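You operate a simulated robot arm through the tools that you are given. There is no shell and no other tool.

You are at the controls of a simulated two-armed robot. One attempt, no reset.

TASK
Clamp the three wires in the terminal block as the wiring card shows.
Fine: each wire home in its terminal before its lever goes down; keep fingers from under the levers.

The check looks at the end state, three seconds after you hand in, the way a careful person would. Anything else that was tipped, shoved, dropped, spilled or broken makes it a failure.

THE ROBOT
Two 7-joint arms with two-finger grippers on one trunk that stands fixed in place. Base frame: the origin is at the foot of the trunk, x ahead of it, y to its left, z up. Readings come in m, rad, newtons and seconds.
The left shoulder is at [0.052, 0.216, 1.377], the right one opposite. With the tool pointing down near the work surface each hand reaches from about 0.14 to 0.82 m from the base axis, measured 20 degrees to its own side. Payload 3.43 kg a hand.
Tool frame (each hand has its own): the origin (TCP) lies between the finger pads and is the grasp point; the fingertips stand 0.02 m ahead of it; z points along the fingers, y is the line along which they close. Largest opening 0.124 m; the body of the gripper starts 0.093 m behind the TCP.
Orientation is that of the tool frame in the base frame, as a unit quaternion [w, x, y, z]. With the fingers straight down and closing along the base's y, the tool's x points along the base's -x, its y along +y and its z along -z.

THE INTERFACE
- The arms move only by the tool apply_moves. It takes "left_increments", "right_increments" or both (then of equal length, played together; a hand with none holds still); each is a list of rows, each an object of numbers (a shift or turn left out is 0, a gripper value left out holds the last): "rx", "ry", "rz": the turn, a rotation vector about the base's x, y, z in units of 8 degrees (1.0 is 8 degrees); "x", "y", "z": the shift along the base's x, y, z in units of 40 mm (1.0 is 40 mm); "fingers": the opening, from 0 (shut) to 1 (fully open). In form: [{"rx": .., "ry": .., "rz": .., "x": .., "y": .., "z": .., "fingers": ..}, ...]. A call has 1 to 20 rows; each row shifts and turns the commanded pose from where the row before left it. A call with a number of a shift or a turn outside -1 to 1 is refused whole. Each row takes 0.2 s and may step no farther than 0.05 m and 0.15 rad from the row before; otherwise, or with a gripper value out of range, the whole call is refused. A pose out of reach is approached as far as the arm can. The call stops where the force on the tool passes 40 N (or 10 N more than at its start, if that is more) or the arm is blocked; 0.2 s more then pass. Each finger travels about 0.072 m/s and halts on what it meets, pressing with about 27 N; the grip force reading is that of the motor and also rises with nothing between the fingers. The clock runs only during rows and for 0.2 s after the last one: add rows that do not move to give the fingers time. The reply holds the time, the measured pose of the TCP, the force on the tool along the base axes, the opening and the grip force, in the units named above and with some noise, with the torque about the TCP (base axes, N m) and any sound that the robot's microphone picked up.
- Cameras (640 x 400 px; columns grow to the right, rows downward): "scene" is now at [0.1397, 0.0606, 1.544]; the picture's right is [0.71, -0.71, 0.00], its down [-0.44, -0.44, -0.79] and it looks along [0.56, 0.55, -0.62] (base axes); focal length 330 px, centre (320, 200). "left" rides on the left gripper at [0.082, -0.014, -0.14] in its tool frame; the picture's right is [0.17, 0.99, 0.00], its down [-0.83, 0.14, -0.54] and it looks along [-0.53, 0.09, 0.84] (tool axes); focal length 243 px, centre (320, 200). "right" rides on the right gripper at [0.082, 0.014, -0.14] in its tool frame; the picture's right is [-0.17, 0.99, 0.00], its down [-0.83, -0.14, -0.54] and it looks along [-0.53, -0.09, 0.84] (tool axes); focal length 243 px, centre (320, 200). There is no depth. A picture from a camera that has moved, and an enlarged one, comes with that camera's place and axes in the base frame and with its lens.
- snapshot(camera): a new picture of that camera. No time passes.
- raise_lower(by): slides the trunk up (or, below 0, down) by that many m; the arms and the scene camera ride with it, the base frame stays. It gives what a move gives, with no picture.
- pan_tilt(pan, tilt): turns the head with the scene camera to pan (to the left, within 1.396 rad either way) and tilt (down, from -0.506 to 1.204), counted from straight ahead of the robot. It gives what a move gives.
- enlarge(camera, box): a new picture of the part [left, top, right, bottom] of that camera's present view, enlarged. No time passes.
- close_job(): hands the job in; it is judged then, once.

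Places have to be worked out from the pictures, the camera data and where the tool is seen. Open the grippers and draw the arms clear of the work before you hand the job in, unless the task says otherwise.

The tools are called after "Call:" as name(argument=value, ...) on one line, values as JSON. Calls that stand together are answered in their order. apply_moves: Moves the arms, as the interface text tells. Its arguments: {"type":"object","properties":{"left_increments":{"type":"array"},"right_increments":{"type":"array"}},"required":[]} The other tools are called the same way: raise_lower (by) slides the trunk up or down; pan_tilt (pan, tilt) turns the head that bears the scene camera; snapshot (camera) takes a picture; enlarge (camera, box) takes an enlarged picture of a part of a camera's view; close_job () hands the job in.

At the start:

```text
time_s: 0.0
left_position: [0.3797, 0.5778, 1.2338]
left_ee_rot: [0.0, 0.0, 1.0, 0.0]
left_ft_force: [0.0, 0.5, 0.1]
left_ft_torque: [0.01, -0.01, 0.0]
left_grip_width: 0.1241
left_finger_force: 0.0
right_position: [0.432, 0.042, 1.2486]
right_ee_rot: [-0.001, -0.001, 1.0, 0.0]
right_ft_force: [-0.2, -0.3, -0.1]
right_ft_torque: [0.01, -0.01, 0.03]
right_grip_width: 0.1241
right_finger_force: 0.1
trunk travel left (down, up): [-0.525, 0.066]
head pan, tilt: [0.784, 0.667]
```

scene: 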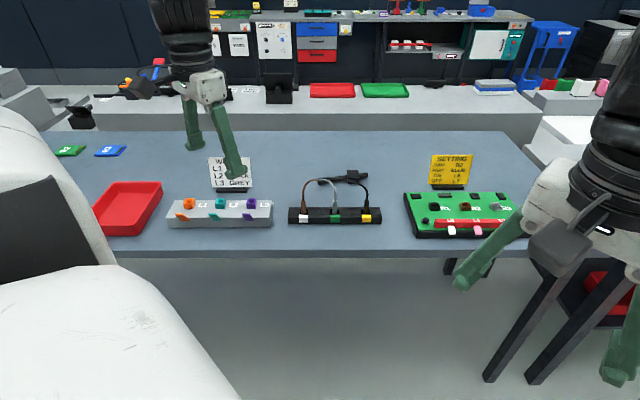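
right: 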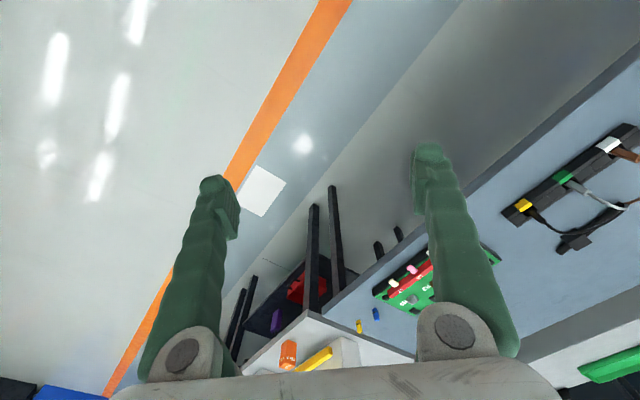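
left: 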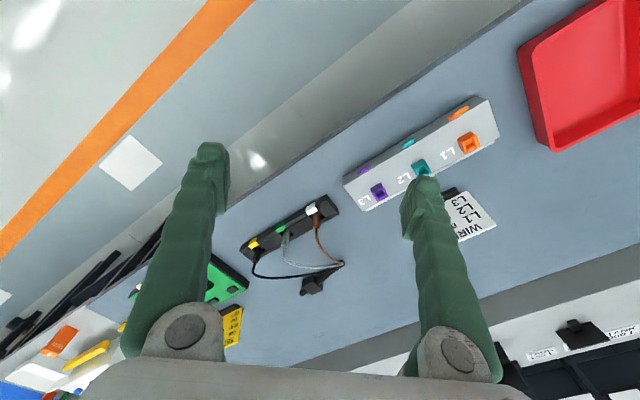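

I'll start by looking closely at the wiring card, the terminal block and the wire holder in the scene camera.

Call:
enlarge(camera="scene", box=[150, 140, 290, 240])

Call:
enlarge(camera="scene", box=[270, 150, 400, 240])

Call:
enlarge(camera="left", box=[220, 80, 520, 300])

```text
4.00 times, centred on (220, 190) of scene
camera zoom: at [0.1397, 0.0606, 1.544], right [0.71, -0.71, 0.0], down [-0.44, -0.44, -0.79], along [0.56, 0.55, -0.62], focal length 1320 px, centre (720, 240)
```

zoom: 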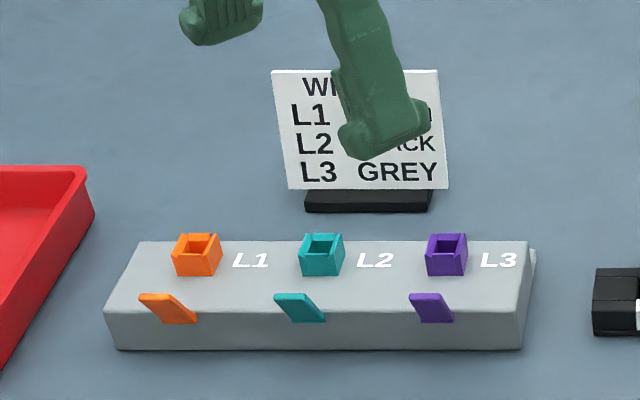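

```text
4.44 times, centred on (335, 195) of scene
camera zoom: at [0.1397, 0.0606, 1.544], right [0.71, -0.71, 0.0], down [-0.44, -0.44, -0.79], along [0.56, 0.55, -0.62], focal length 1467 px, centre (253, 222)
```

zoom: 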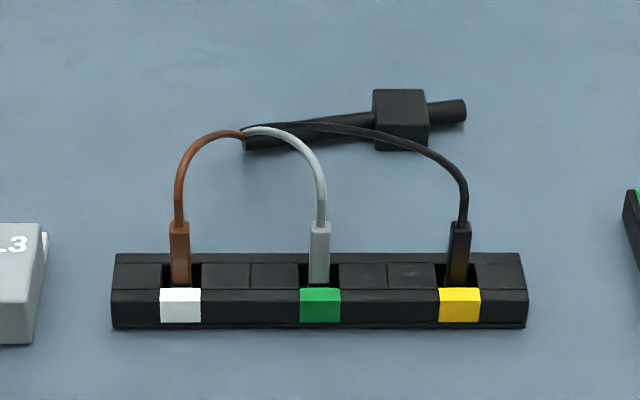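

```text
1.82 times, centred on (370, 190) of left
camera zoom: at [0.2967, 0.5631, 1.3738], right [-0.17, 0.99, 0.0], down [0.83, 0.14, 0.54], along [0.53, 0.09, -0.84], focal length 441 px, centre (229, 218)
```

zoom: 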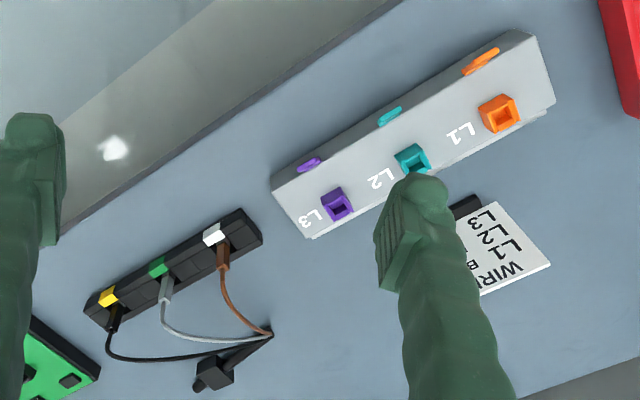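

The card is partly hidden by the left hand, so I'll raise the left hand and shift it left and back to uncover the card. Then I'll look again.

Call:
apply_moves(left_increments=[{"z": 1}, {"z": 1}, {"z": 1, "x": -0.5}, {"x": -0.7, "y": -0.7}, {"x": -0.7, "y": -0.7}, {}])

Call:
snapshot(camera="scene")

Call:
snapshot(camera="left")

```text
time_s: 1.4
left_position: [0.3034, 0.5198, 1.3546]
left_ee_rot: [0.0, 0.0, 1.0, 0.0]
left_ft_force: [-0.7, -0.3, 0.1]
left_ft_torque: [0.0, 0.05, 0.0]
left_grip_width: 0.1242
left_finger_force: 0.1
right_position: [0.4318, 0.0422, 1.2468]
right_ee_rot: [0.0, 0.0, 1.0, 0.0]
right_ft_force: [-0.5, 0.1, 0.6]
right_ft_torque: [0.02, -0.02, -0.02]
right_grip_width: 0.1239
right_finger_force: 0.2
trunk travel left (down, up): [-0.525, 0.066]
head pan, tilt: [0.784, 0.667]
```

```text
taken
camera scene: at [0.1404, 0.0608, 1.5439], right [0.71, -0.71, 0.0], down [-0.44, -0.44, -0.79], along [0.56, 0.55, -0.62], focal length 330 px, centre (320, 200)
```

scene: 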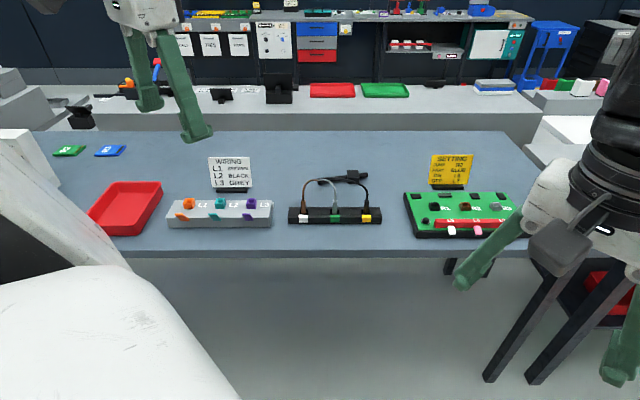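

```text
taken
camera left: at [0.2211, 0.5052, 1.4952], right [-0.17, 0.99, 0.0], down [0.83, 0.14, 0.54], along [0.53, 0.09, -0.84], focal length 243 px, centre (320, 200)
```

left: 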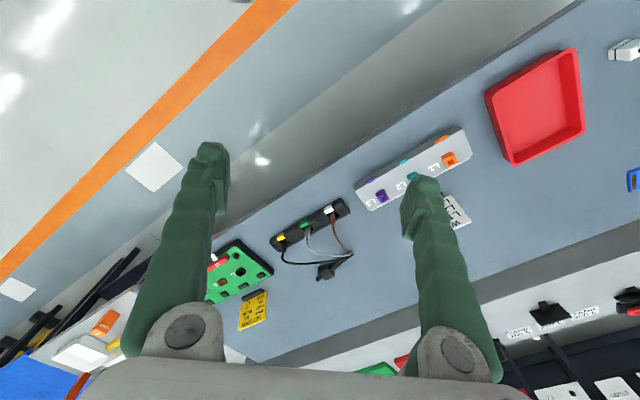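

Call:
enlarge(camera="scene", box=[195, 150, 265, 195])

Call:
enlarge(camera="scene", box=[160, 185, 240, 235])

Call:
enlarge(camera="scene", box=[280, 165, 390, 230])

Call:
enlarge(camera="scene", box=[400, 145, 530, 240])

```text
8.89 times, centred on (230, 172) of scene
camera zoom: at [0.1404, 0.0608, 1.5439], right [0.71, -0.71, 0.0], down [-0.44, -0.44, -0.79], along [0.56, 0.55, -0.62], focal length 2934 px, centre (1120, 444)
```

zoom: 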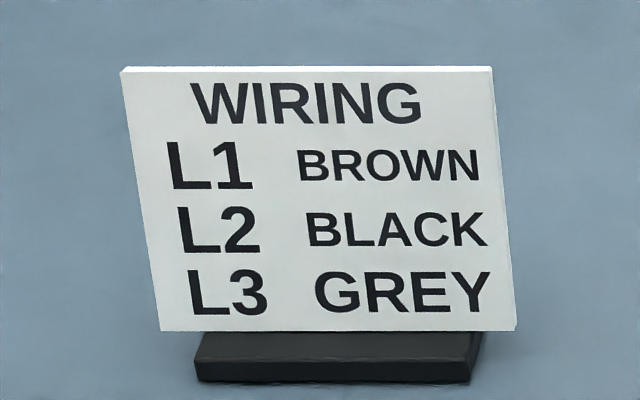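

```text
8.00 times, centred on (200, 210) of scene
camera zoom: at [0.1404, 0.0608, 1.5439], right [0.71, -0.71, 0.0], down [-0.44, -0.44, -0.79], along [0.56, 0.55, -0.62], focal length 2641 px, centre (1280, 120)
```

zoom: 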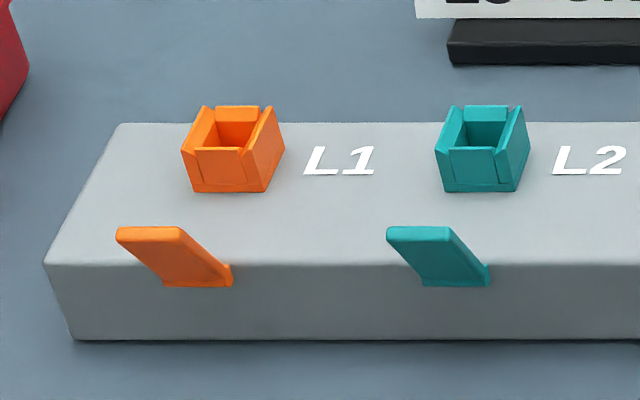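

```text
5.82 times, centred on (335, 198) of scene
camera zoom: at [0.1404, 0.0608, 1.5439], right [0.71, -0.71, 0.0], down [-0.44, -0.44, -0.79], along [0.56, 0.55, -0.62], focal length 1921 px, centre (233, 214)
```

zoom: 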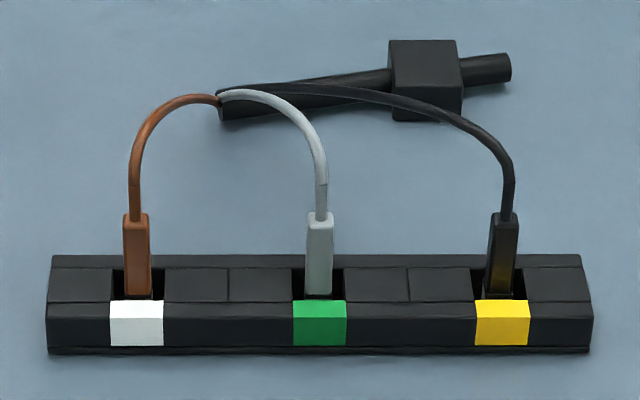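

```text
4.21 times, centred on (465, 192) of scene
camera zoom: at [0.1404, 0.0608, 1.5439], right [0.71, -0.71, 0.0], down [-0.44, -0.44, -0.79], along [0.56, 0.55, -0.62], focal length 1390 px, centre (-290, 232)
```

zoom: 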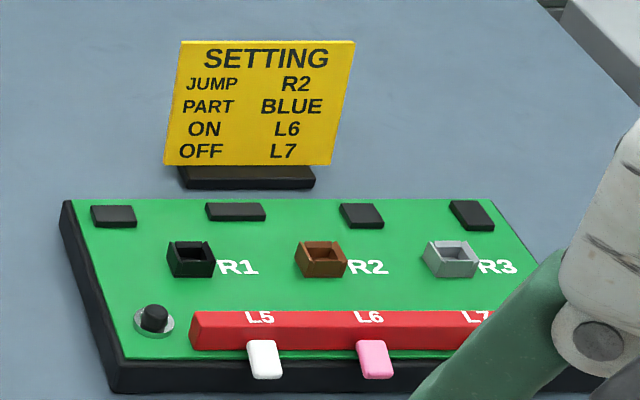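

The card reads L1 BROWN, L2 BLACK, L3 GREY. The rack holds brown on the white tag, grey on green and black on yellow. The black wire looks near the limit of the left arm's reach, so I'll lower the trunk by 0.15 m to bring the shoulder closer to wrist height.

Call:
raise_lower(by=-0.15)

Call:
snapshot(camera="scene")

```text
time_s: 3.1
left_position: [0.3032, 0.5221, 1.2036]
left_ee_rot: [0.0, 0.0, 1.0, 0.0]
left_ft_force: [0.0, -0.1, -0.3]
left_ft_torque: [0.01, 0.01, 0.03]
left_grip_width: 0.1241
left_finger_force: 0.0
right_position: [0.4308, 0.0426, 1.0971]
right_ee_rot: [0.001, 0.0, 1.0, 0.0]
right_ft_force: [0.6, -0.2, -0.6]
right_ft_torque: [0.01, -0.01, 0.0]
right_grip_width: 0.1242
right_finger_force: 0.0
trunk travel left (down, up): [-0.375, 0.216]
head pan, tilt: [0.784, 0.667]
```

```text
taken
camera scene: at [0.2004, 0.0606, 1.3789], right [0.71, -0.71, 0.0], down [-0.44, -0.44, -0.79], along [0.56, 0.55, -0.62], focal length 330 px, centre (320, 200)
```

scene: 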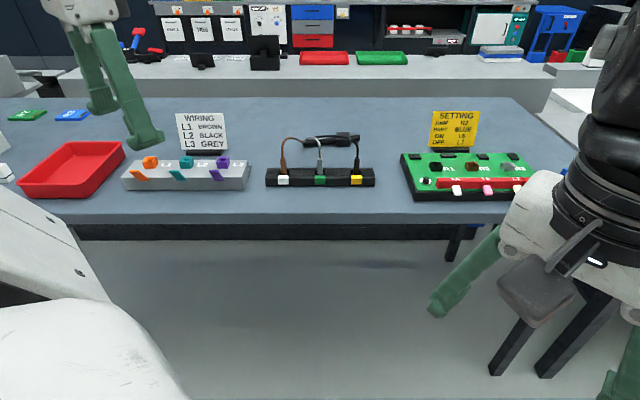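

The scene camera's reported pose agrees with my estimate of the white tag, about (0.609, 0.595, 0.92). I'll turn the left hand 45° to line up with the table and bring it over the brown wire at a safe height.

Call:
apply_moves(left_increments=[{"x": 0.9, "y": 0.2, "z": -0.2, "rz": 0.7031}, {"x": 0.9, "y": 0.2, "z": -0.2, "rz": 0.7031}, {"x": 0.9, "y": 0.2, "z": -0.2, "rz": 0.7031}, {"x": 0.9, "y": 0.2, "z": -0.2, "rz": 0.7031}, {"x": 0.9, "y": 0.2, "z": -0.2, "rz": 0.7031}, {"x": 0.9, "y": 0.2, "z": -0.2, "rz": 0.7031}, {"x": 0.9, "y": 0.2, "z": -0.2, "rz": 0.7031}, {"x": 0.9, "y": 0.2, "z": -0.2, "rz": 0.7031}, {}, {}])

Call:
snapshot(camera="left")

Call:
snapshot(camera="scene")

```text
time_s: 5.3
left_position: [0.593, 0.5849, 1.1403]
left_ee_rot: [0.0, -0.383, 0.924, 0.0]
left_ft_force: [0.0, 0.0, 0.8]
left_ft_torque: [-0.03, 0.05, -0.05]
left_grip_width: 0.1239
left_finger_force: 0.1
right_position: [0.4325, 0.0424, 1.0974]
right_ee_rot: [0.0, 0.001, 1.0, 0.0]
right_ft_force: [-0.5, 0.4, -0.3]
right_ft_torque: [0.01, 0.02, 0.04]
right_grip_width: 0.1242
right_finger_force: 0.0
trunk travel left (down, up): [-0.375, 0.216]
head pan, tilt: [0.784, 0.667]
```

```text
taken
camera left: at [0.544, 0.516, 1.28], right [-0.81, 0.58, 0.0], down [0.49, 0.69, 0.54], along [0.31, 0.44, -0.84], focal length 243 px, centre (320, 200)
```

left: 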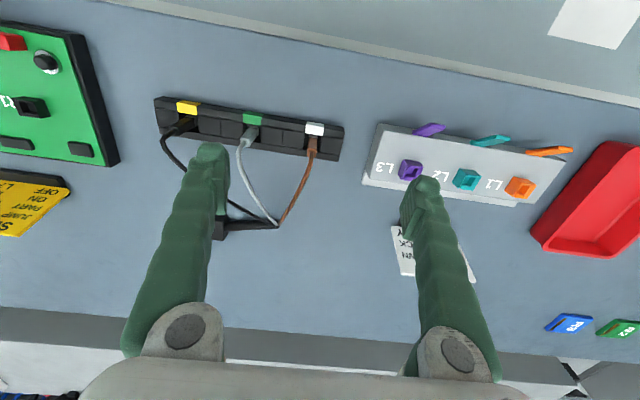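

```text
taken
camera scene: at [0.201, 0.0604, 1.3788], right [0.71, -0.71, 0.0], down [-0.44, -0.44, -0.79], along [0.56, 0.55, -0.62], focal length 330 px, centre (320, 200)
```

scene: 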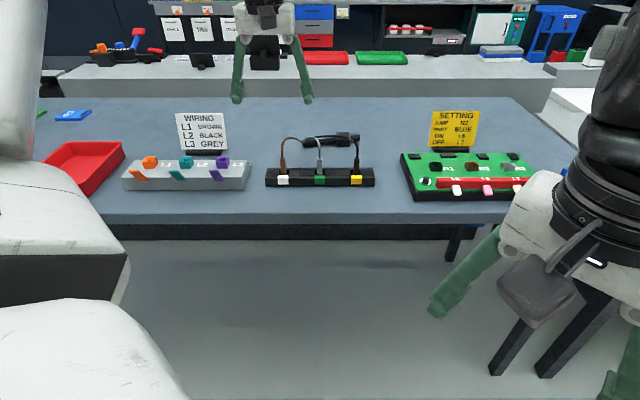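

The hand is now aligned with the table, so I'll zoom in on the rack and terminal block from both cameras to triangulate.

Call:
enlarge(camera="left", box=[140, 80, 360, 240])

Call:
enlarge(camera="left", box=[360, 100, 580, 230])

Call:
enlarge(camera="scene", box=[255, 120, 385, 195])

Call:
enlarge(camera="scene", box=[115, 140, 255, 200])

```text
2.50 times, centred on (250, 160) of left
camera zoom: at [0.544, 0.516, 1.28], right [-0.81, 0.58, 0.0], down [0.49, 0.69, 0.54], along [0.31, 0.44, -0.84], focal length 606 px, centre (495, 300)
```

zoom: 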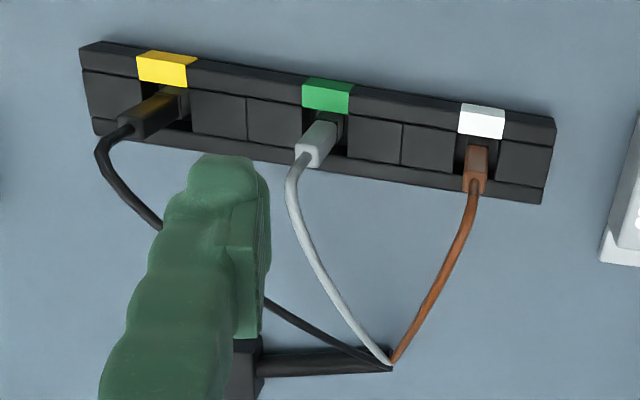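

```text
2.91 times, centred on (470, 165) of left
camera zoom: at [0.544, 0.516, 1.28], right [-0.81, 0.58, 0.0], down [0.49, 0.69, 0.54], along [0.31, 0.44, -0.84], focal length 706 px, centre (-116, 302)
```

zoom: 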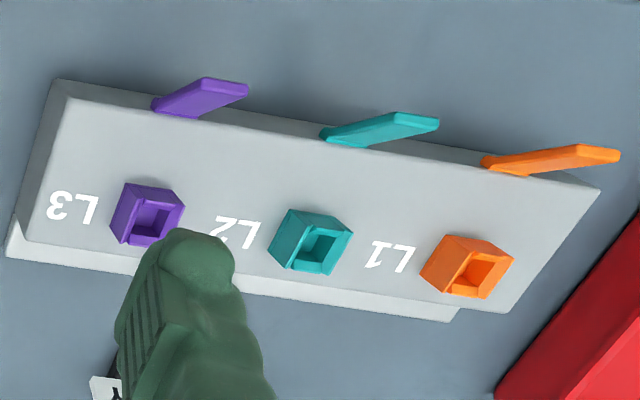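

```text
4.92 times, centred on (320, 158) of scene
camera zoom: at [0.201, 0.0604, 1.3788], right [0.71, -0.71, 0.0], down [-0.44, -0.44, -0.79], along [0.56, 0.55, -0.62], focal length 1625 px, centre (320, 409)
```

zoom: 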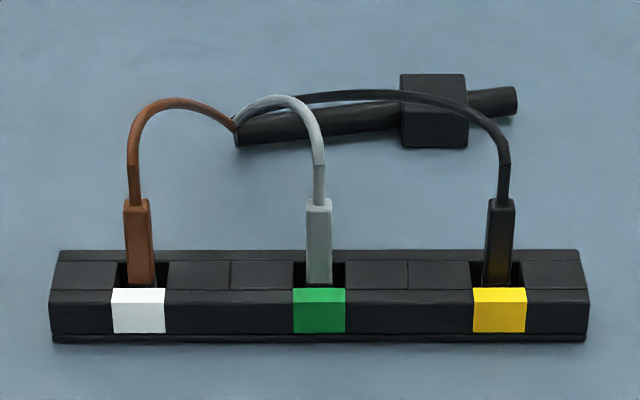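

```text
4.57 times, centred on (185, 170) of scene
camera zoom: at [0.201, 0.0604, 1.3788], right [0.71, -0.71, 0.0], down [-0.44, -0.44, -0.79], along [0.56, 0.55, -0.62], focal length 1509 px, centre (937, 337)
```

zoom: 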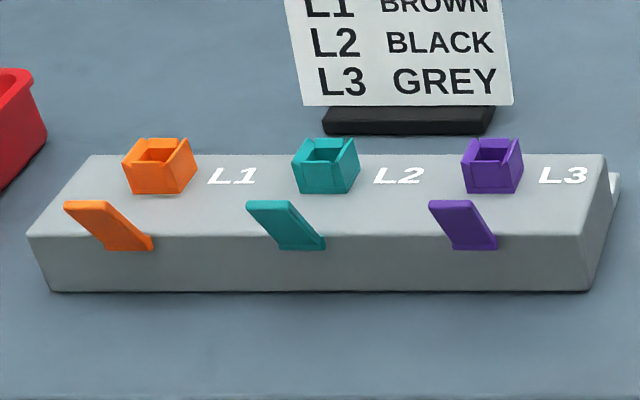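

The boots come out near a≈0.01, 0.10 and 0.19 along the table and b≈0.88 in depth, with their tops at z≈0.962. I'll zoom in tighter on the sockets and levers to locate them more precisely.

Call:
enlarge(camera="left", box=[490, 135, 590, 205])

Call:
enlarge(camera="scene", box=[118, 145, 178, 190])

Call:
enlarge(camera="left", box=[240, 90, 350, 170])

```text
5.71 times, centred on (540, 170) of left
camera zoom: at [0.544, 0.516, 1.28], right [-0.81, 0.58, 0.0], down [0.49, 0.69, 0.54], along [0.31, 0.44, -0.84], focal length 1386 px, centre (-937, 371)
```

zoom: 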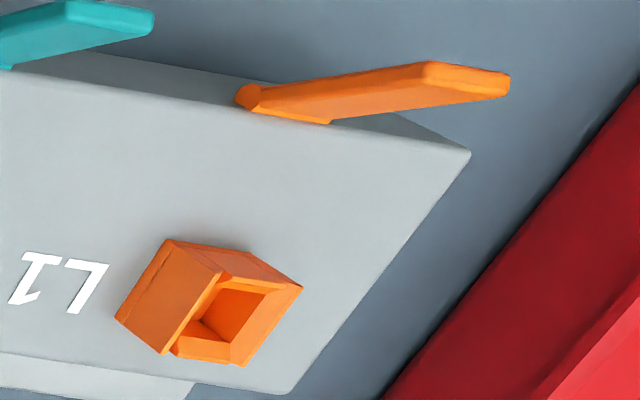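

```text
8.89 times, centred on (148, 168) of scene
camera zoom: at [0.201, 0.0604, 1.3788], right [0.71, -0.71, 0.0], down [-0.44, -0.44, -0.79], along [0.56, 0.55, -0.62], focal length 2934 px, centre (1849, 489)
```

zoom: 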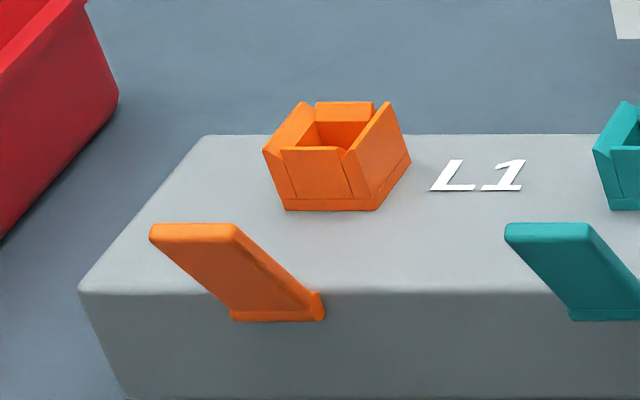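

```text
5.00 times, centred on (295, 130) of left
camera zoom: at [0.544, 0.516, 1.28], right [-0.81, 0.58, 0.0], down [0.49, 0.69, 0.54], along [0.31, 0.44, -0.84], focal length 1213 px, centre (445, 550)
```

zoom: 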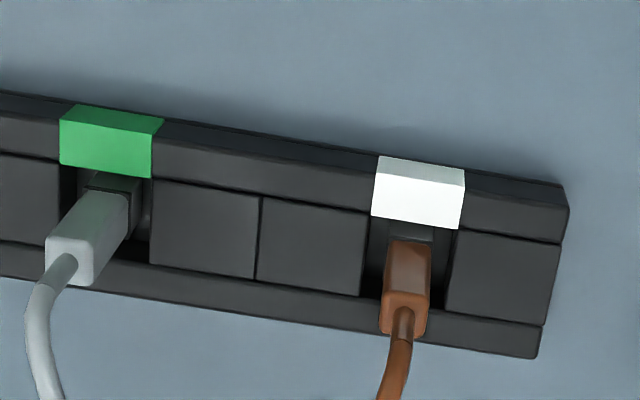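

I now have the sockets near b≈0.886 with the rim at z≈0.954. The lever tips are near b≈0.813, z≈0.97, and the levers pivot on the block's front face. Next I'll move over the brown boot with the fingers half open and check alignment before going down.

Call:
apply_moves(left_increments=[{"x": 0.3, "y": 0.255, "z": -0.6, "fingers": 0.5}, {"x": 0.3, "y": 0.255, "z": -0.6}, {"x": 0.3, "y": 0.255, "z": -0.6}, {}, {}, {}])

Call:
snapshot(camera="left")

Call:
enlarge(camera="scene", box=[230, 60, 390, 190])

```text
time_s: 6.8
left_position: [0.6275, 0.6167, 1.0656]
left_ee_rot: [0.0, -0.383, 0.924, 0.0]
left_ft_force: [-0.3, 0.8, 0.4]
left_ft_torque: [0.01, -0.03, 0.02]
left_grip_width: 0.0621
left_finger_force: 0.1
right_position: [0.4323, 0.0427, 1.0971]
right_ee_rot: [0.0, 0.0, 1.0, 0.0]
right_ft_force: [0.3, 0.1, 0.7]
right_ft_torque: [-0.01, -0.01, 0.02]
right_grip_width: 0.1237
right_finger_force: 0.0
trunk travel left (down, up): [-0.375, 0.216]
head pan, tilt: [0.784, 0.667]
```

```text
taken
camera left: at [0.578, 0.5472, 1.2065], right [-0.81, 0.58, 0.0], down [0.49, 0.69, 0.54], along [0.31, 0.44, -0.84], focal length 243 px, centre (320, 200)
```

left: 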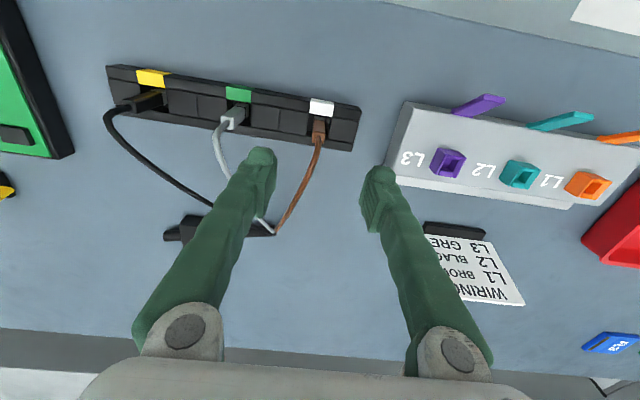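

```text
3.08 times, centred on (310, 125) of scene
camera zoom: at [0.2007, 0.0607, 1.3788], right [0.71, -0.71, 0.0], down [-0.44, -0.44, -0.79], along [0.56, 0.55, -0.62], focal length 1016 px, centre (351, 431)
```

zoom: 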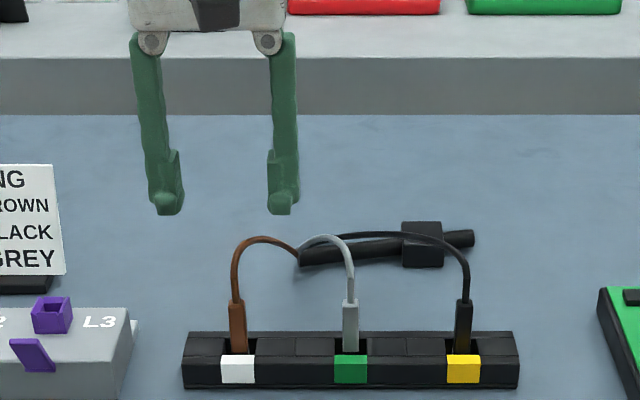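

The fingertip midpoint looks about 4 mm left of the boot. I'll zoom both cameras to fine-tune the alignment before descending.

Call:
enlarge(camera="left", box=[270, 80, 370, 150])

Call:
enlarge(camera="scene", box=[260, 80, 340, 185])

```text
5.71 times, centred on (320, 115) of left
camera zoom: at [0.578, 0.5472, 1.2065], right [-0.81, 0.58, 0.0], down [0.49, 0.69, 0.54], along [0.31, 0.44, -0.84], focal length 1386 px, centre (320, 686)
```

zoom: 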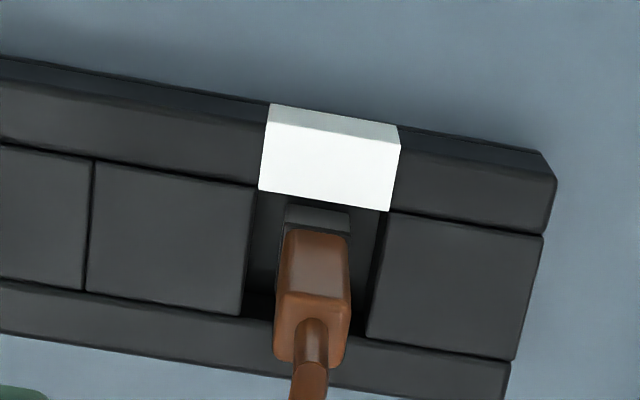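

```text
3.81 times, centred on (300, 132) of scene
camera zoom: at [0.2007, 0.0607, 1.3788], right [0.71, -0.71, 0.0], down [-0.44, -0.44, -0.79], along [0.56, 0.55, -0.62], focal length 1258 px, centre (396, 457)
```

zoom: 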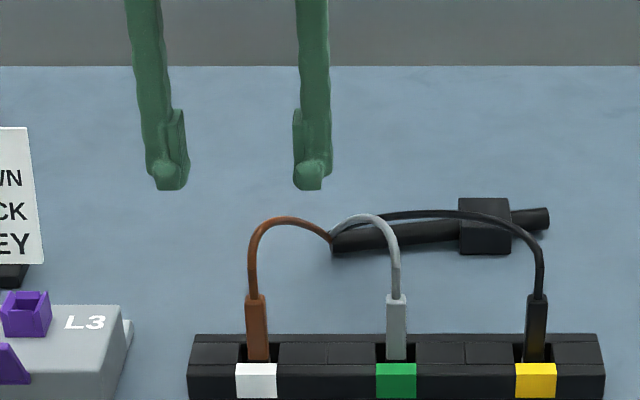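

Both cameras put the boot about 2–3 mm to the right of the TCP and 3 mm nearer. I'll correct for that and descend to just above the boot to check.

Call:
apply_moves(left_increments=[{"y": -0.1, "z": -0.6, "fingers": 0.4}, {"z": -0.6}, {"z": -0.6}, {}, {}])

Call:
snapshot(camera="left")

Call:
enlarge(camera="scene", box=[240, 90, 340, 190])

```text
time_s: 8.0
left_position: [0.6253, 0.6132, 0.9955]
left_ee_rot: [0.0, -0.382, 0.924, 0.0]
left_ft_force: [-0.4, 0.1, 0.3]
left_ft_torque: [-0.01, -0.03, 0.0]
left_grip_width: 0.0497
left_finger_force: 0.0
right_position: [0.4308, 0.0416, 1.0978]
right_ee_rot: [0.0, 0.0, 1.0, 0.0]
right_ft_force: [0.1, -0.2, 0.1]
right_ft_torque: [-0.01, -0.01, -0.02]
right_grip_width: 0.1241
right_finger_force: 0.0
trunk travel left (down, up): [-0.375, 0.216]
head pan, tilt: [0.784, 0.667]
```

```text
taken
camera left: at [0.5771, 0.5446, 1.1361], right [-0.81, 0.58, 0.0], down [0.49, 0.69, 0.54], along [0.31, 0.44, -0.84], focal length 243 px, centre (320, 200)
```

left: 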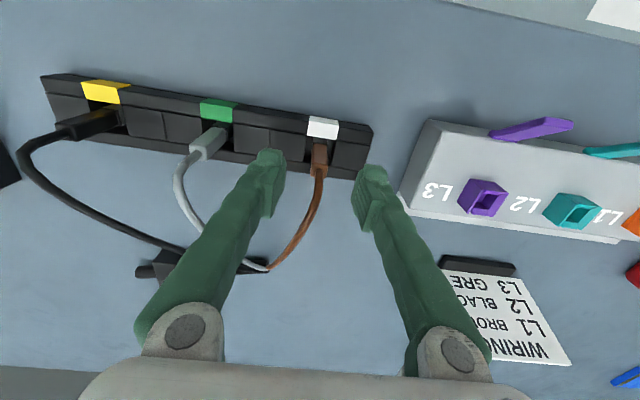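

```text
4.00 times, centred on (290, 140) of scene
camera zoom: at [0.2005, 0.0606, 1.3788], right [0.71, -0.71, 0.0], down [-0.44, -0.44, -0.79], along [0.56, 0.55, -0.62], focal length 1320 px, centre (440, 440)
```

zoom: 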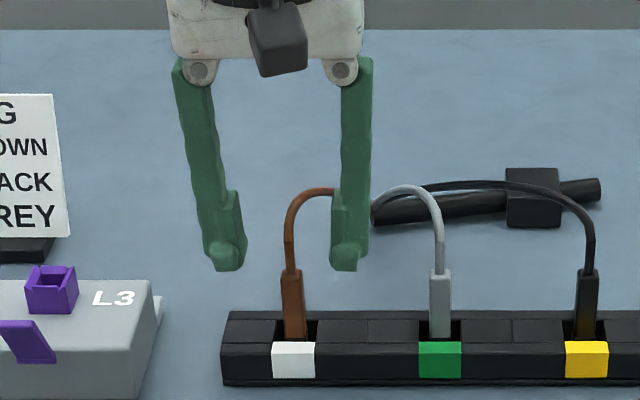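

The fingers straddle the brown boot with about 1.5 mm of offset left. I'll descend to TCP z≈0.960, with fingertips at 0.94 clear of the rack top, and close on the boot.

Call:
apply_moves(left_increments=[{"x": 0.05, "z": -0.45}, {"z": -0.44}, {}, {"fingers": 0.2}, {"fingers": 0.05}, {"fingers": 0.0}, {}, {}, {}])

Call:
snapshot(camera="left")

Call:
enlarge(camera="scene", box=[240, 90, 340, 190])

```text
time_s: 9.9
left_position: [0.6272, 0.6132, 0.9601]
left_ee_rot: [0.001, -0.383, 0.924, 0.0]
left_ft_force: [-0.1, -0.4, 0.3]
left_ft_torque: [-0.03, -0.01, 0.01]
left_grip_width: 0.011
left_finger_force: 26.9
right_position: [0.4318, 0.0437, 1.0975]
right_ee_rot: [0.0, 0.0, 1.0, 0.001]
right_ft_force: [1.4, -0.3, -0.3]
right_ft_torque: [0.01, -0.01, 0.0]
right_grip_width: 0.1242
right_finger_force: 0.0
trunk travel left (down, up): [-0.375, 0.216]
head pan, tilt: [0.784, 0.667]
```

```text
taken
camera left: at [0.5785, 0.5443, 1.1003], right [-0.81, 0.58, 0.0], down [0.49, 0.69, 0.54], along [0.31, 0.44, -0.84], focal length 243 px, centre (320, 200)
```

left: 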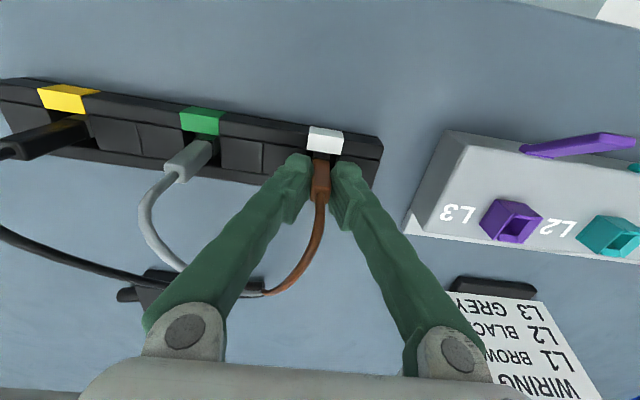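

```text
4.00 times, centred on (290, 140) of scene
camera zoom: at [0.2006, 0.0606, 1.3788], right [0.71, -0.71, 0.0], down [-0.44, -0.44, -0.79], along [0.56, 0.55, -0.62], focal length 1320 px, centre (440, 440)
```

zoom: 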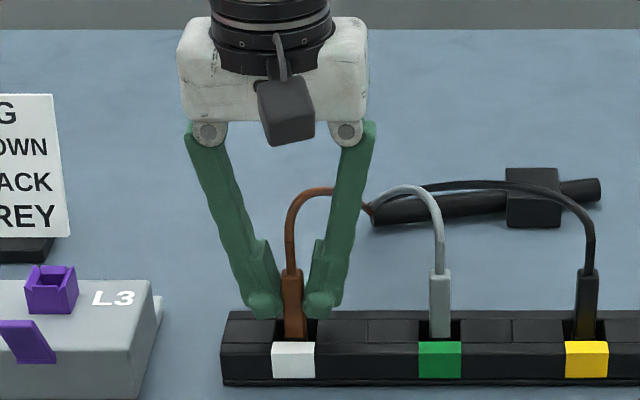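

The brown boot is gripped at a width of 11 mm. I'll lift it slowly straight up and watch the force and how the wire behaves.

Call:
apply_moves(left_increments=[{"z": 0.25}, {"z": 0.35}, {"z": 0.5}, {"z": 0.5}, {}])

Call:
snapshot(camera="left")

Call:
enlarge(camera="scene", box=[230, 80, 390, 190])

```text
time_s: 11.2
left_position: [0.6286, 0.6125, 1.0227]
left_ee_rot: [-0.002, -0.382, 0.924, 0.0]
left_ft_force: [0.2, 0.3, -0.8]
left_ft_torque: [-0.03, 0.0, 0.0]
left_grip_width: 0.0111
left_finger_force: 27.2
right_position: [0.432, 0.042, 1.0978]
right_ee_rot: [-0.001, 0.0, 1.0, 0.0]
right_ft_force: [-0.2, 0.2, -0.3]
right_ft_torque: [-0.02, -0.01, 0.01]
right_grip_width: 0.1241
right_finger_force: 0.0
trunk travel left (down, up): [-0.375, 0.216]
head pan, tilt: [0.784, 0.667]
```

```text
taken
camera left: at [0.5797, 0.5442, 1.1636], right [-0.81, 0.58, 0.0], down [0.49, 0.69, 0.54], along [0.31, 0.44, -0.84], focal length 243 px, centre (320, 200)
```

left: 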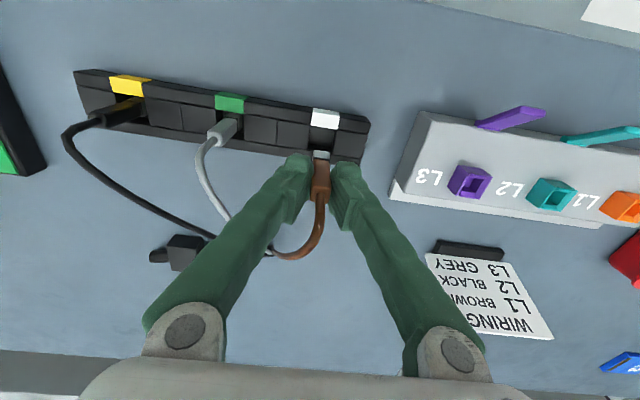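

```text
3.64 times, centred on (310, 135) of scene
camera zoom: at [0.2008, 0.0609, 1.3788], right [0.71, -0.71, 0.0], down [-0.44, -0.44, -0.79], along [0.56, 0.55, -0.62], focal length 1200 px, centre (356, 436)
```

zoom: 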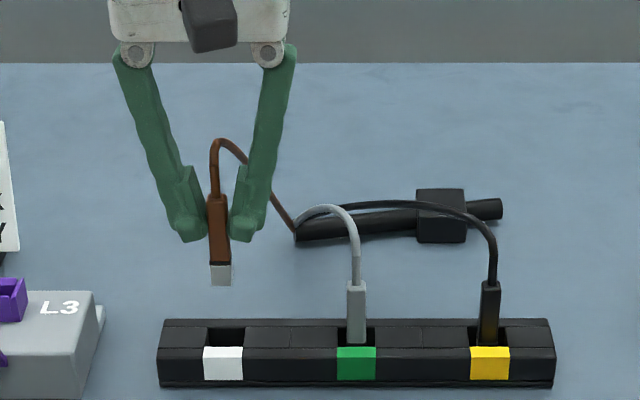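

The boot lifted out cleanly. A short metal ferrule extends below it, to about TCP−0.061. I'll raise to 1.06 and travel part of the way toward L1, watching the force and the cable.

Call:
apply_moves(left_increments=[{"z": 0.5}, {"z": 0.45}, {"x": -0.576, "y": 0.6045}, {"x": -0.576, "y": 0.6045}, {"x": -0.576, "y": 0.6045}, {"x": -0.576, "y": 0.6045}, {"x": -0.576, "y": 0.6045}, {}])

Call:
snapshot(camera="left")

Call:
snapshot(camera="scene")

```text
time_s: 12.9
left_position: [0.5135, 0.7329, 1.0628]
left_ee_rot: [0.0, -0.383, 0.924, 0.0]
left_ft_force: [-0.4, 0.1, 0.0]
left_ft_torque: [0.02, 0.03, 0.0]
left_grip_width: 0.0112
left_finger_force: 26.8
right_position: [0.4321, 0.0415, 1.0967]
right_ee_rot: [0.0, 0.0, 1.0, 0.0]
right_ft_force: [-0.2, -0.5, -0.4]
right_ft_torque: [0.02, -0.01, -0.03]
right_grip_width: 0.1237
right_finger_force: 0.1
trunk travel left (down, up): [-0.375, 0.216]
head pan, tilt: [0.784, 0.667]
```

```text
taken
camera left: at [0.4641, 0.6646, 1.2027], right [-0.81, 0.58, 0.0], down [0.49, 0.69, 0.54], along [0.31, 0.44, -0.84], focal length 243 px, centre (320, 200)
```

left: 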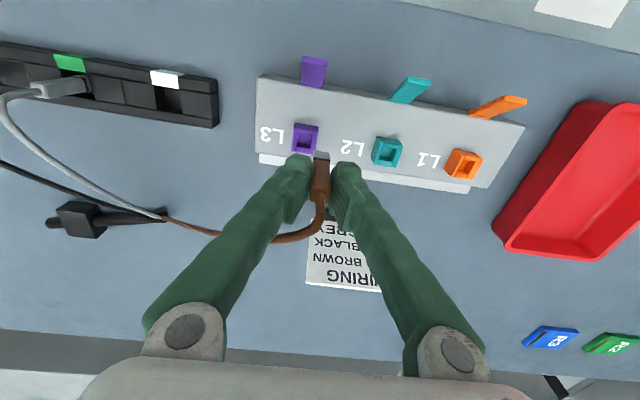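

```text
taken
camera scene: at [0.201, 0.0602, 1.3788], right [0.71, -0.71, 0.0], down [-0.44, -0.44, -0.79], along [0.56, 0.56, -0.62], focal length 330 px, centre (320, 200)
```

scene: 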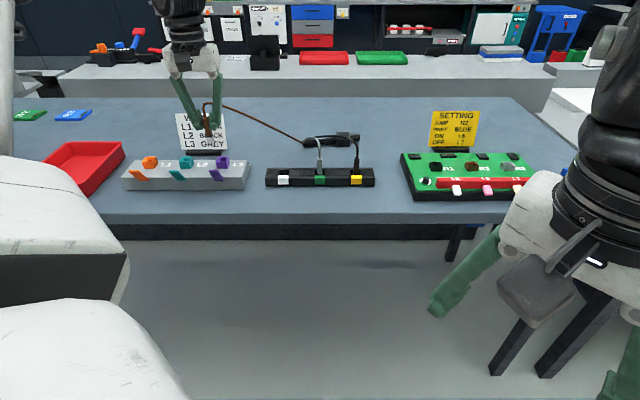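

The wire pays out with no force on the tool and the cable stays put. I'll zoom on the block from this hand position to fix the socket positions better.

Call:
enlarge(camera="left", box=[250, 50, 390, 170])

Call:
enlarge(camera="left", box=[360, 70, 530, 190])

Call:
enlarge(camera="scene", box=[115, 90, 255, 195])

```text
3.33 times, centred on (320, 110) of left
camera zoom: at [0.4641, 0.6646, 1.2027], right [-0.81, 0.58, 0.0], down [0.49, 0.69, 0.54], along [0.31, 0.44, -0.84], focal length 809 px, centre (320, 500)
```

zoom: 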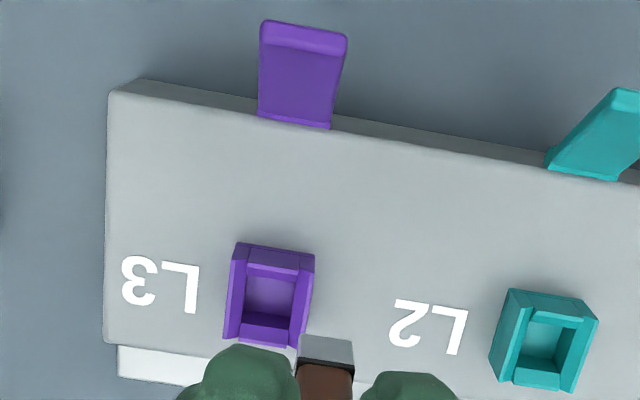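

```text
3.33 times, centred on (445, 130) of left
camera zoom: at [0.4641, 0.6646, 1.2027], right [-0.81, 0.58, 0.0], down [0.49, 0.69, 0.54], along [0.31, 0.44, -0.84], focal length 809 px, centre (-97, 433)
```

zoom: 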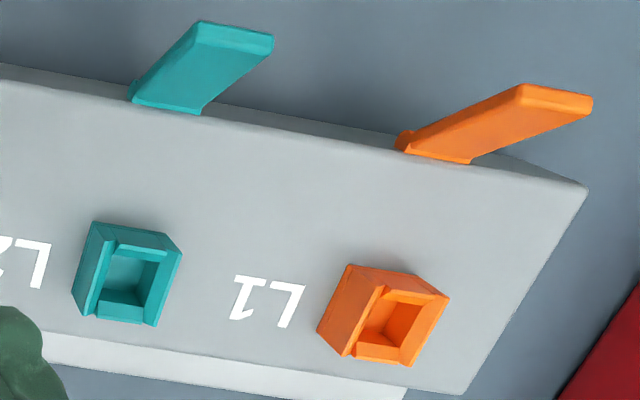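

```text
3.81 times, centred on (185, 142) of scene
camera zoom: at [0.201, 0.0602, 1.3788], right [0.71, -0.71, 0.0], down [-0.44, -0.44, -0.79], along [0.56, 0.56, -0.62], focal length 1258 px, centre (834, 419)
```

zoom: 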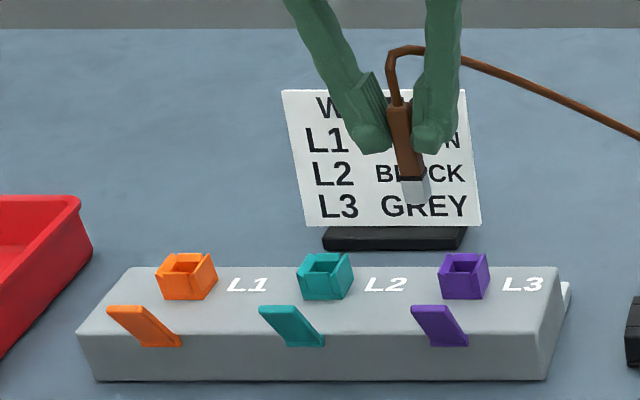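

Both views put L1 at a≈−0.321, b≈0.885, with L2 and L3 at a≈−0.23 and −0.14. I'll continue to above L1 at the same height and check the ferrule's alignment there.

Call:
apply_moves(left_increments=[{"x": -0.5705, "y": 0.592}, {"x": -0.5705, "y": 0.592}, {"x": -0.5705, "y": 0.592}, {"x": -0.5705, "y": 0.592}, {"x": -0.5705, "y": 0.592}, {}, {}])

Call:
enlarge(camera="left", box=[250, 60, 390, 180])

Call:
enlarge(camera="scene", box=[95, 80, 215, 190])

```text
time_s: 14.6
left_position: [0.3992, 0.8513, 1.063]
left_ee_rot: [0.0, -0.383, 0.924, 0.0]
left_ft_force: [0.4, 0.8, 0.5]
left_ft_torque: [0.04, 0.04, -0.03]
left_grip_width: 0.011
left_finger_force: 26.8
right_position: [0.4316, 0.0421, 1.098]
right_ee_rot: [0.0, 0.0, 1.0, 0.001]
right_ft_force: [-0.8, -0.1, -0.6]
right_ft_torque: [-0.02, 0.01, 0.02]
right_grip_width: 0.1239
right_finger_force: 0.1
trunk travel left (down, up): [-0.375, 0.216]
head pan, tilt: [0.784, 0.667]
```

```text
3.33 times, centred on (320, 120) of left
camera zoom: at [0.3513, 0.7832, 1.2033], right [-0.81, 0.58, 0.0], down [0.49, 0.69, 0.54], along [0.31, 0.44, -0.84], focal length 809 px, centre (320, 467)
```

zoom: 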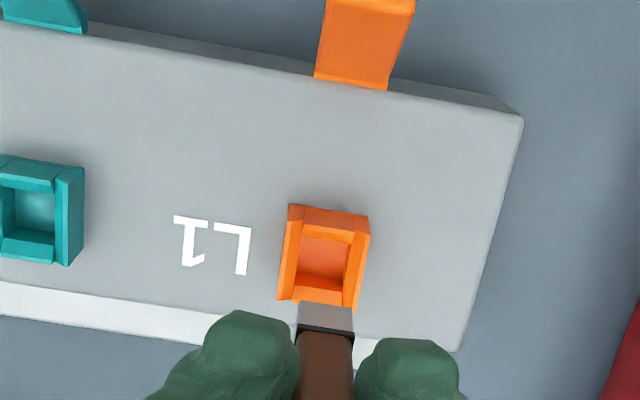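

```text
3.64 times, centred on (155, 135) of scene
camera zoom: at [0.2005, 0.0608, 1.3788], right [0.71, -0.71, 0.0], down [-0.44, -0.44, -0.79], along [0.56, 0.55, -0.62], focal length 1200 px, centre (920, 436)
```

zoom: 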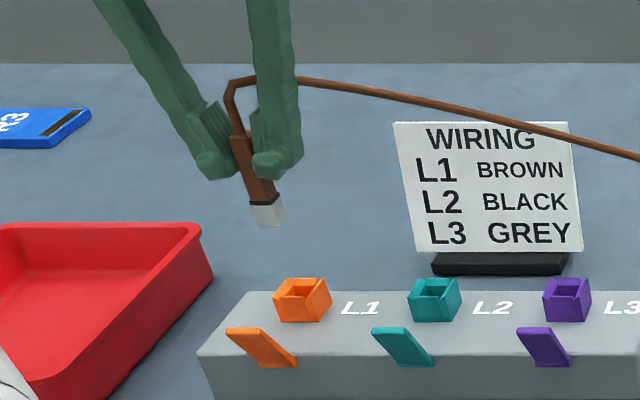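

The ferrule looks nearly over the L1 funnel. I'll zoom tighter in both views to resolve the last few millimetres before lowering.

Call:
enlarge(camera="scene", box=[140, 100, 200, 170])

Call:
enlarge(camera="left", box=[290, 115, 350, 165])

```text
5.71 times, centred on (170, 135) of scene
camera zoom: at [0.2005, 0.0608, 1.3788], right [0.71, -0.71, 0.0], down [-0.44, -0.44, -0.79], along [0.56, 0.55, -0.62], focal length 1886 px, centre (1177, 571)
```

zoom: 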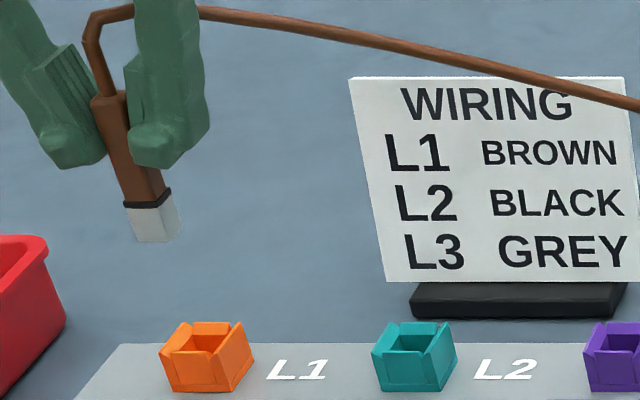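

```text
8.00 times, centred on (320, 140) of left
camera zoom: at [0.3513, 0.7832, 1.2033], right [-0.81, 0.58, 0.0], down [0.49, 0.69, 0.54], along [0.31, 0.44, -0.84], focal length 1941 px, centre (320, 680)
```

zoom: 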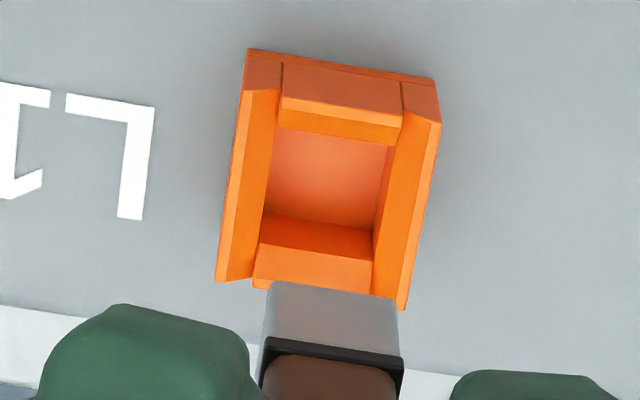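

The ferrule and funnel are aligned to about 1 mm. I'll make a small correction, lower until the ferrule is just above the rim, and check again.

Call:
apply_moves(left_increments=[{"x": 0.035, "z": -0.4}, {"z": -0.5}, {}, {}])

Call:
enlarge(camera="scene", box=[130, 110, 190, 180])

Call:
enlarge(camera="left", box=[280, 115, 360, 175])

```text
time_s: 15.6
left_position: [0.4033, 0.8521, 1.0246]
left_ee_rot: [-0.001, -0.383, 0.924, 0.0]
left_ft_force: [-0.1, -0.5, -0.7]
left_ft_torque: [-0.03, 0.03, 0.01]
left_grip_width: 0.0111
left_finger_force: 26.9
right_position: [0.4309, 0.0424, 1.0976]
right_ee_rot: [0.0, -0.001, 1.0, 0.0]
right_ft_force: [0.1, 0.1, 0.1]
right_ft_torque: [0.0, 0.01, -0.01]
right_grip_width: 0.124
right_finger_force: 0.0
trunk travel left (down, up): [-0.375, 0.216]
head pan, tilt: [0.784, 0.667]
```

```text
5.71 times, centred on (160, 145) of scene
camera zoom: at [0.2006, 0.0608, 1.3788], right [0.71, -0.71, 0.0], down [-0.44, -0.44, -0.79], along [0.56, 0.55, -0.62], focal length 1886 px, centre (1234, 514)
```

zoom: 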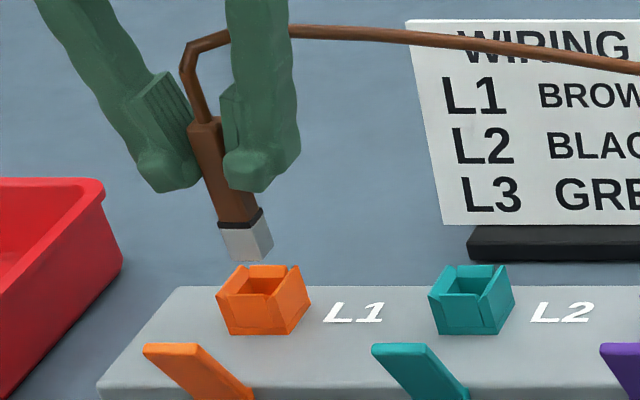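

```text
6.67 times, centred on (320, 145) of left
camera zoom: at [0.3541, 0.7835, 1.1663], right [-0.81, 0.58, 0.0], down [0.49, 0.69, 0.54], along [0.31, 0.44, -0.84], focal length 1618 px, centre (320, 567)
```

zoom: 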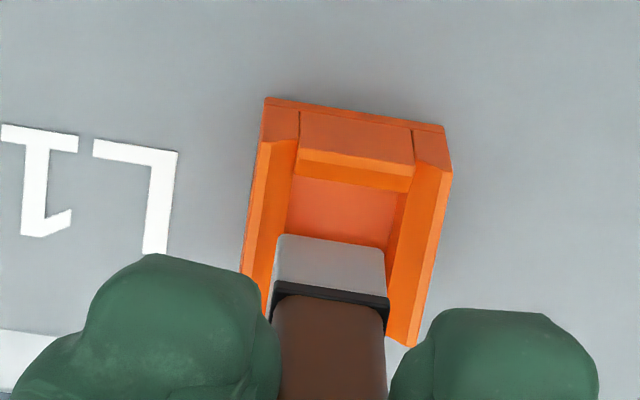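

The ferrule is about 10 mm above the rim and looks about 2 mm too far back. I'll correct that and lower 14 mm so it just enters the funnel, checking forces.

Call:
apply_moves(left_increments=[{"x": -0.035, "y": -0.035}, {"z": -0.15}, {"z": -0.2}, {}])

Call:
enlarge(camera="scene", box=[135, 120, 185, 180])

Call:
enlarge(camera="left", box=[280, 115, 360, 175])

```text
time_s: 16.6
left_position: [0.4006, 0.8498, 1.0118]
left_ee_rot: [0.0, -0.383, 0.924, 0.0]
left_ft_force: [-0.2, -1.0, -0.8]
left_ft_torque: [-0.02, 0.02, -0.03]
left_grip_width: 0.011
left_finger_force: 26.9
right_position: [0.4318, 0.0416, 1.0967]
right_ee_rot: [0.0, -0.001, 1.0, -0.001]
right_ft_force: [-0.6, 0.0, 0.7]
right_ft_torque: [0.01, -0.02, -0.04]
right_grip_width: 0.1239
right_finger_force: 0.0
trunk travel left (down, up): [-0.375, 0.216]
head pan, tilt: [0.784, 0.667]
```

```text
6.67 times, centred on (160, 150) of scene
camera zoom: at [0.2005, 0.0604, 1.3788], right [0.71, -0.71, 0.0], down [-0.44, -0.44, -0.79], along [0.56, 0.56, -0.62], focal length 2201 px, centre (1387, 533)
```

zoom: 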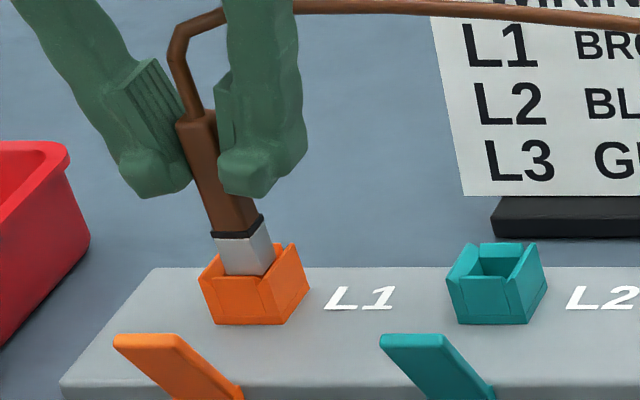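

```text
6.67 times, centred on (320, 145) of left
camera zoom: at [0.3522, 0.7812, 1.1522], right [-0.81, 0.58, 0.0], down [0.49, 0.69, 0.54], along [0.31, 0.44, -0.84], focal length 1618 px, centre (320, 567)
```

zoom: 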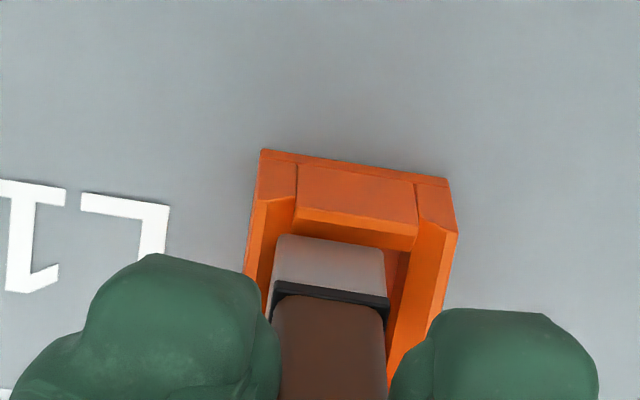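

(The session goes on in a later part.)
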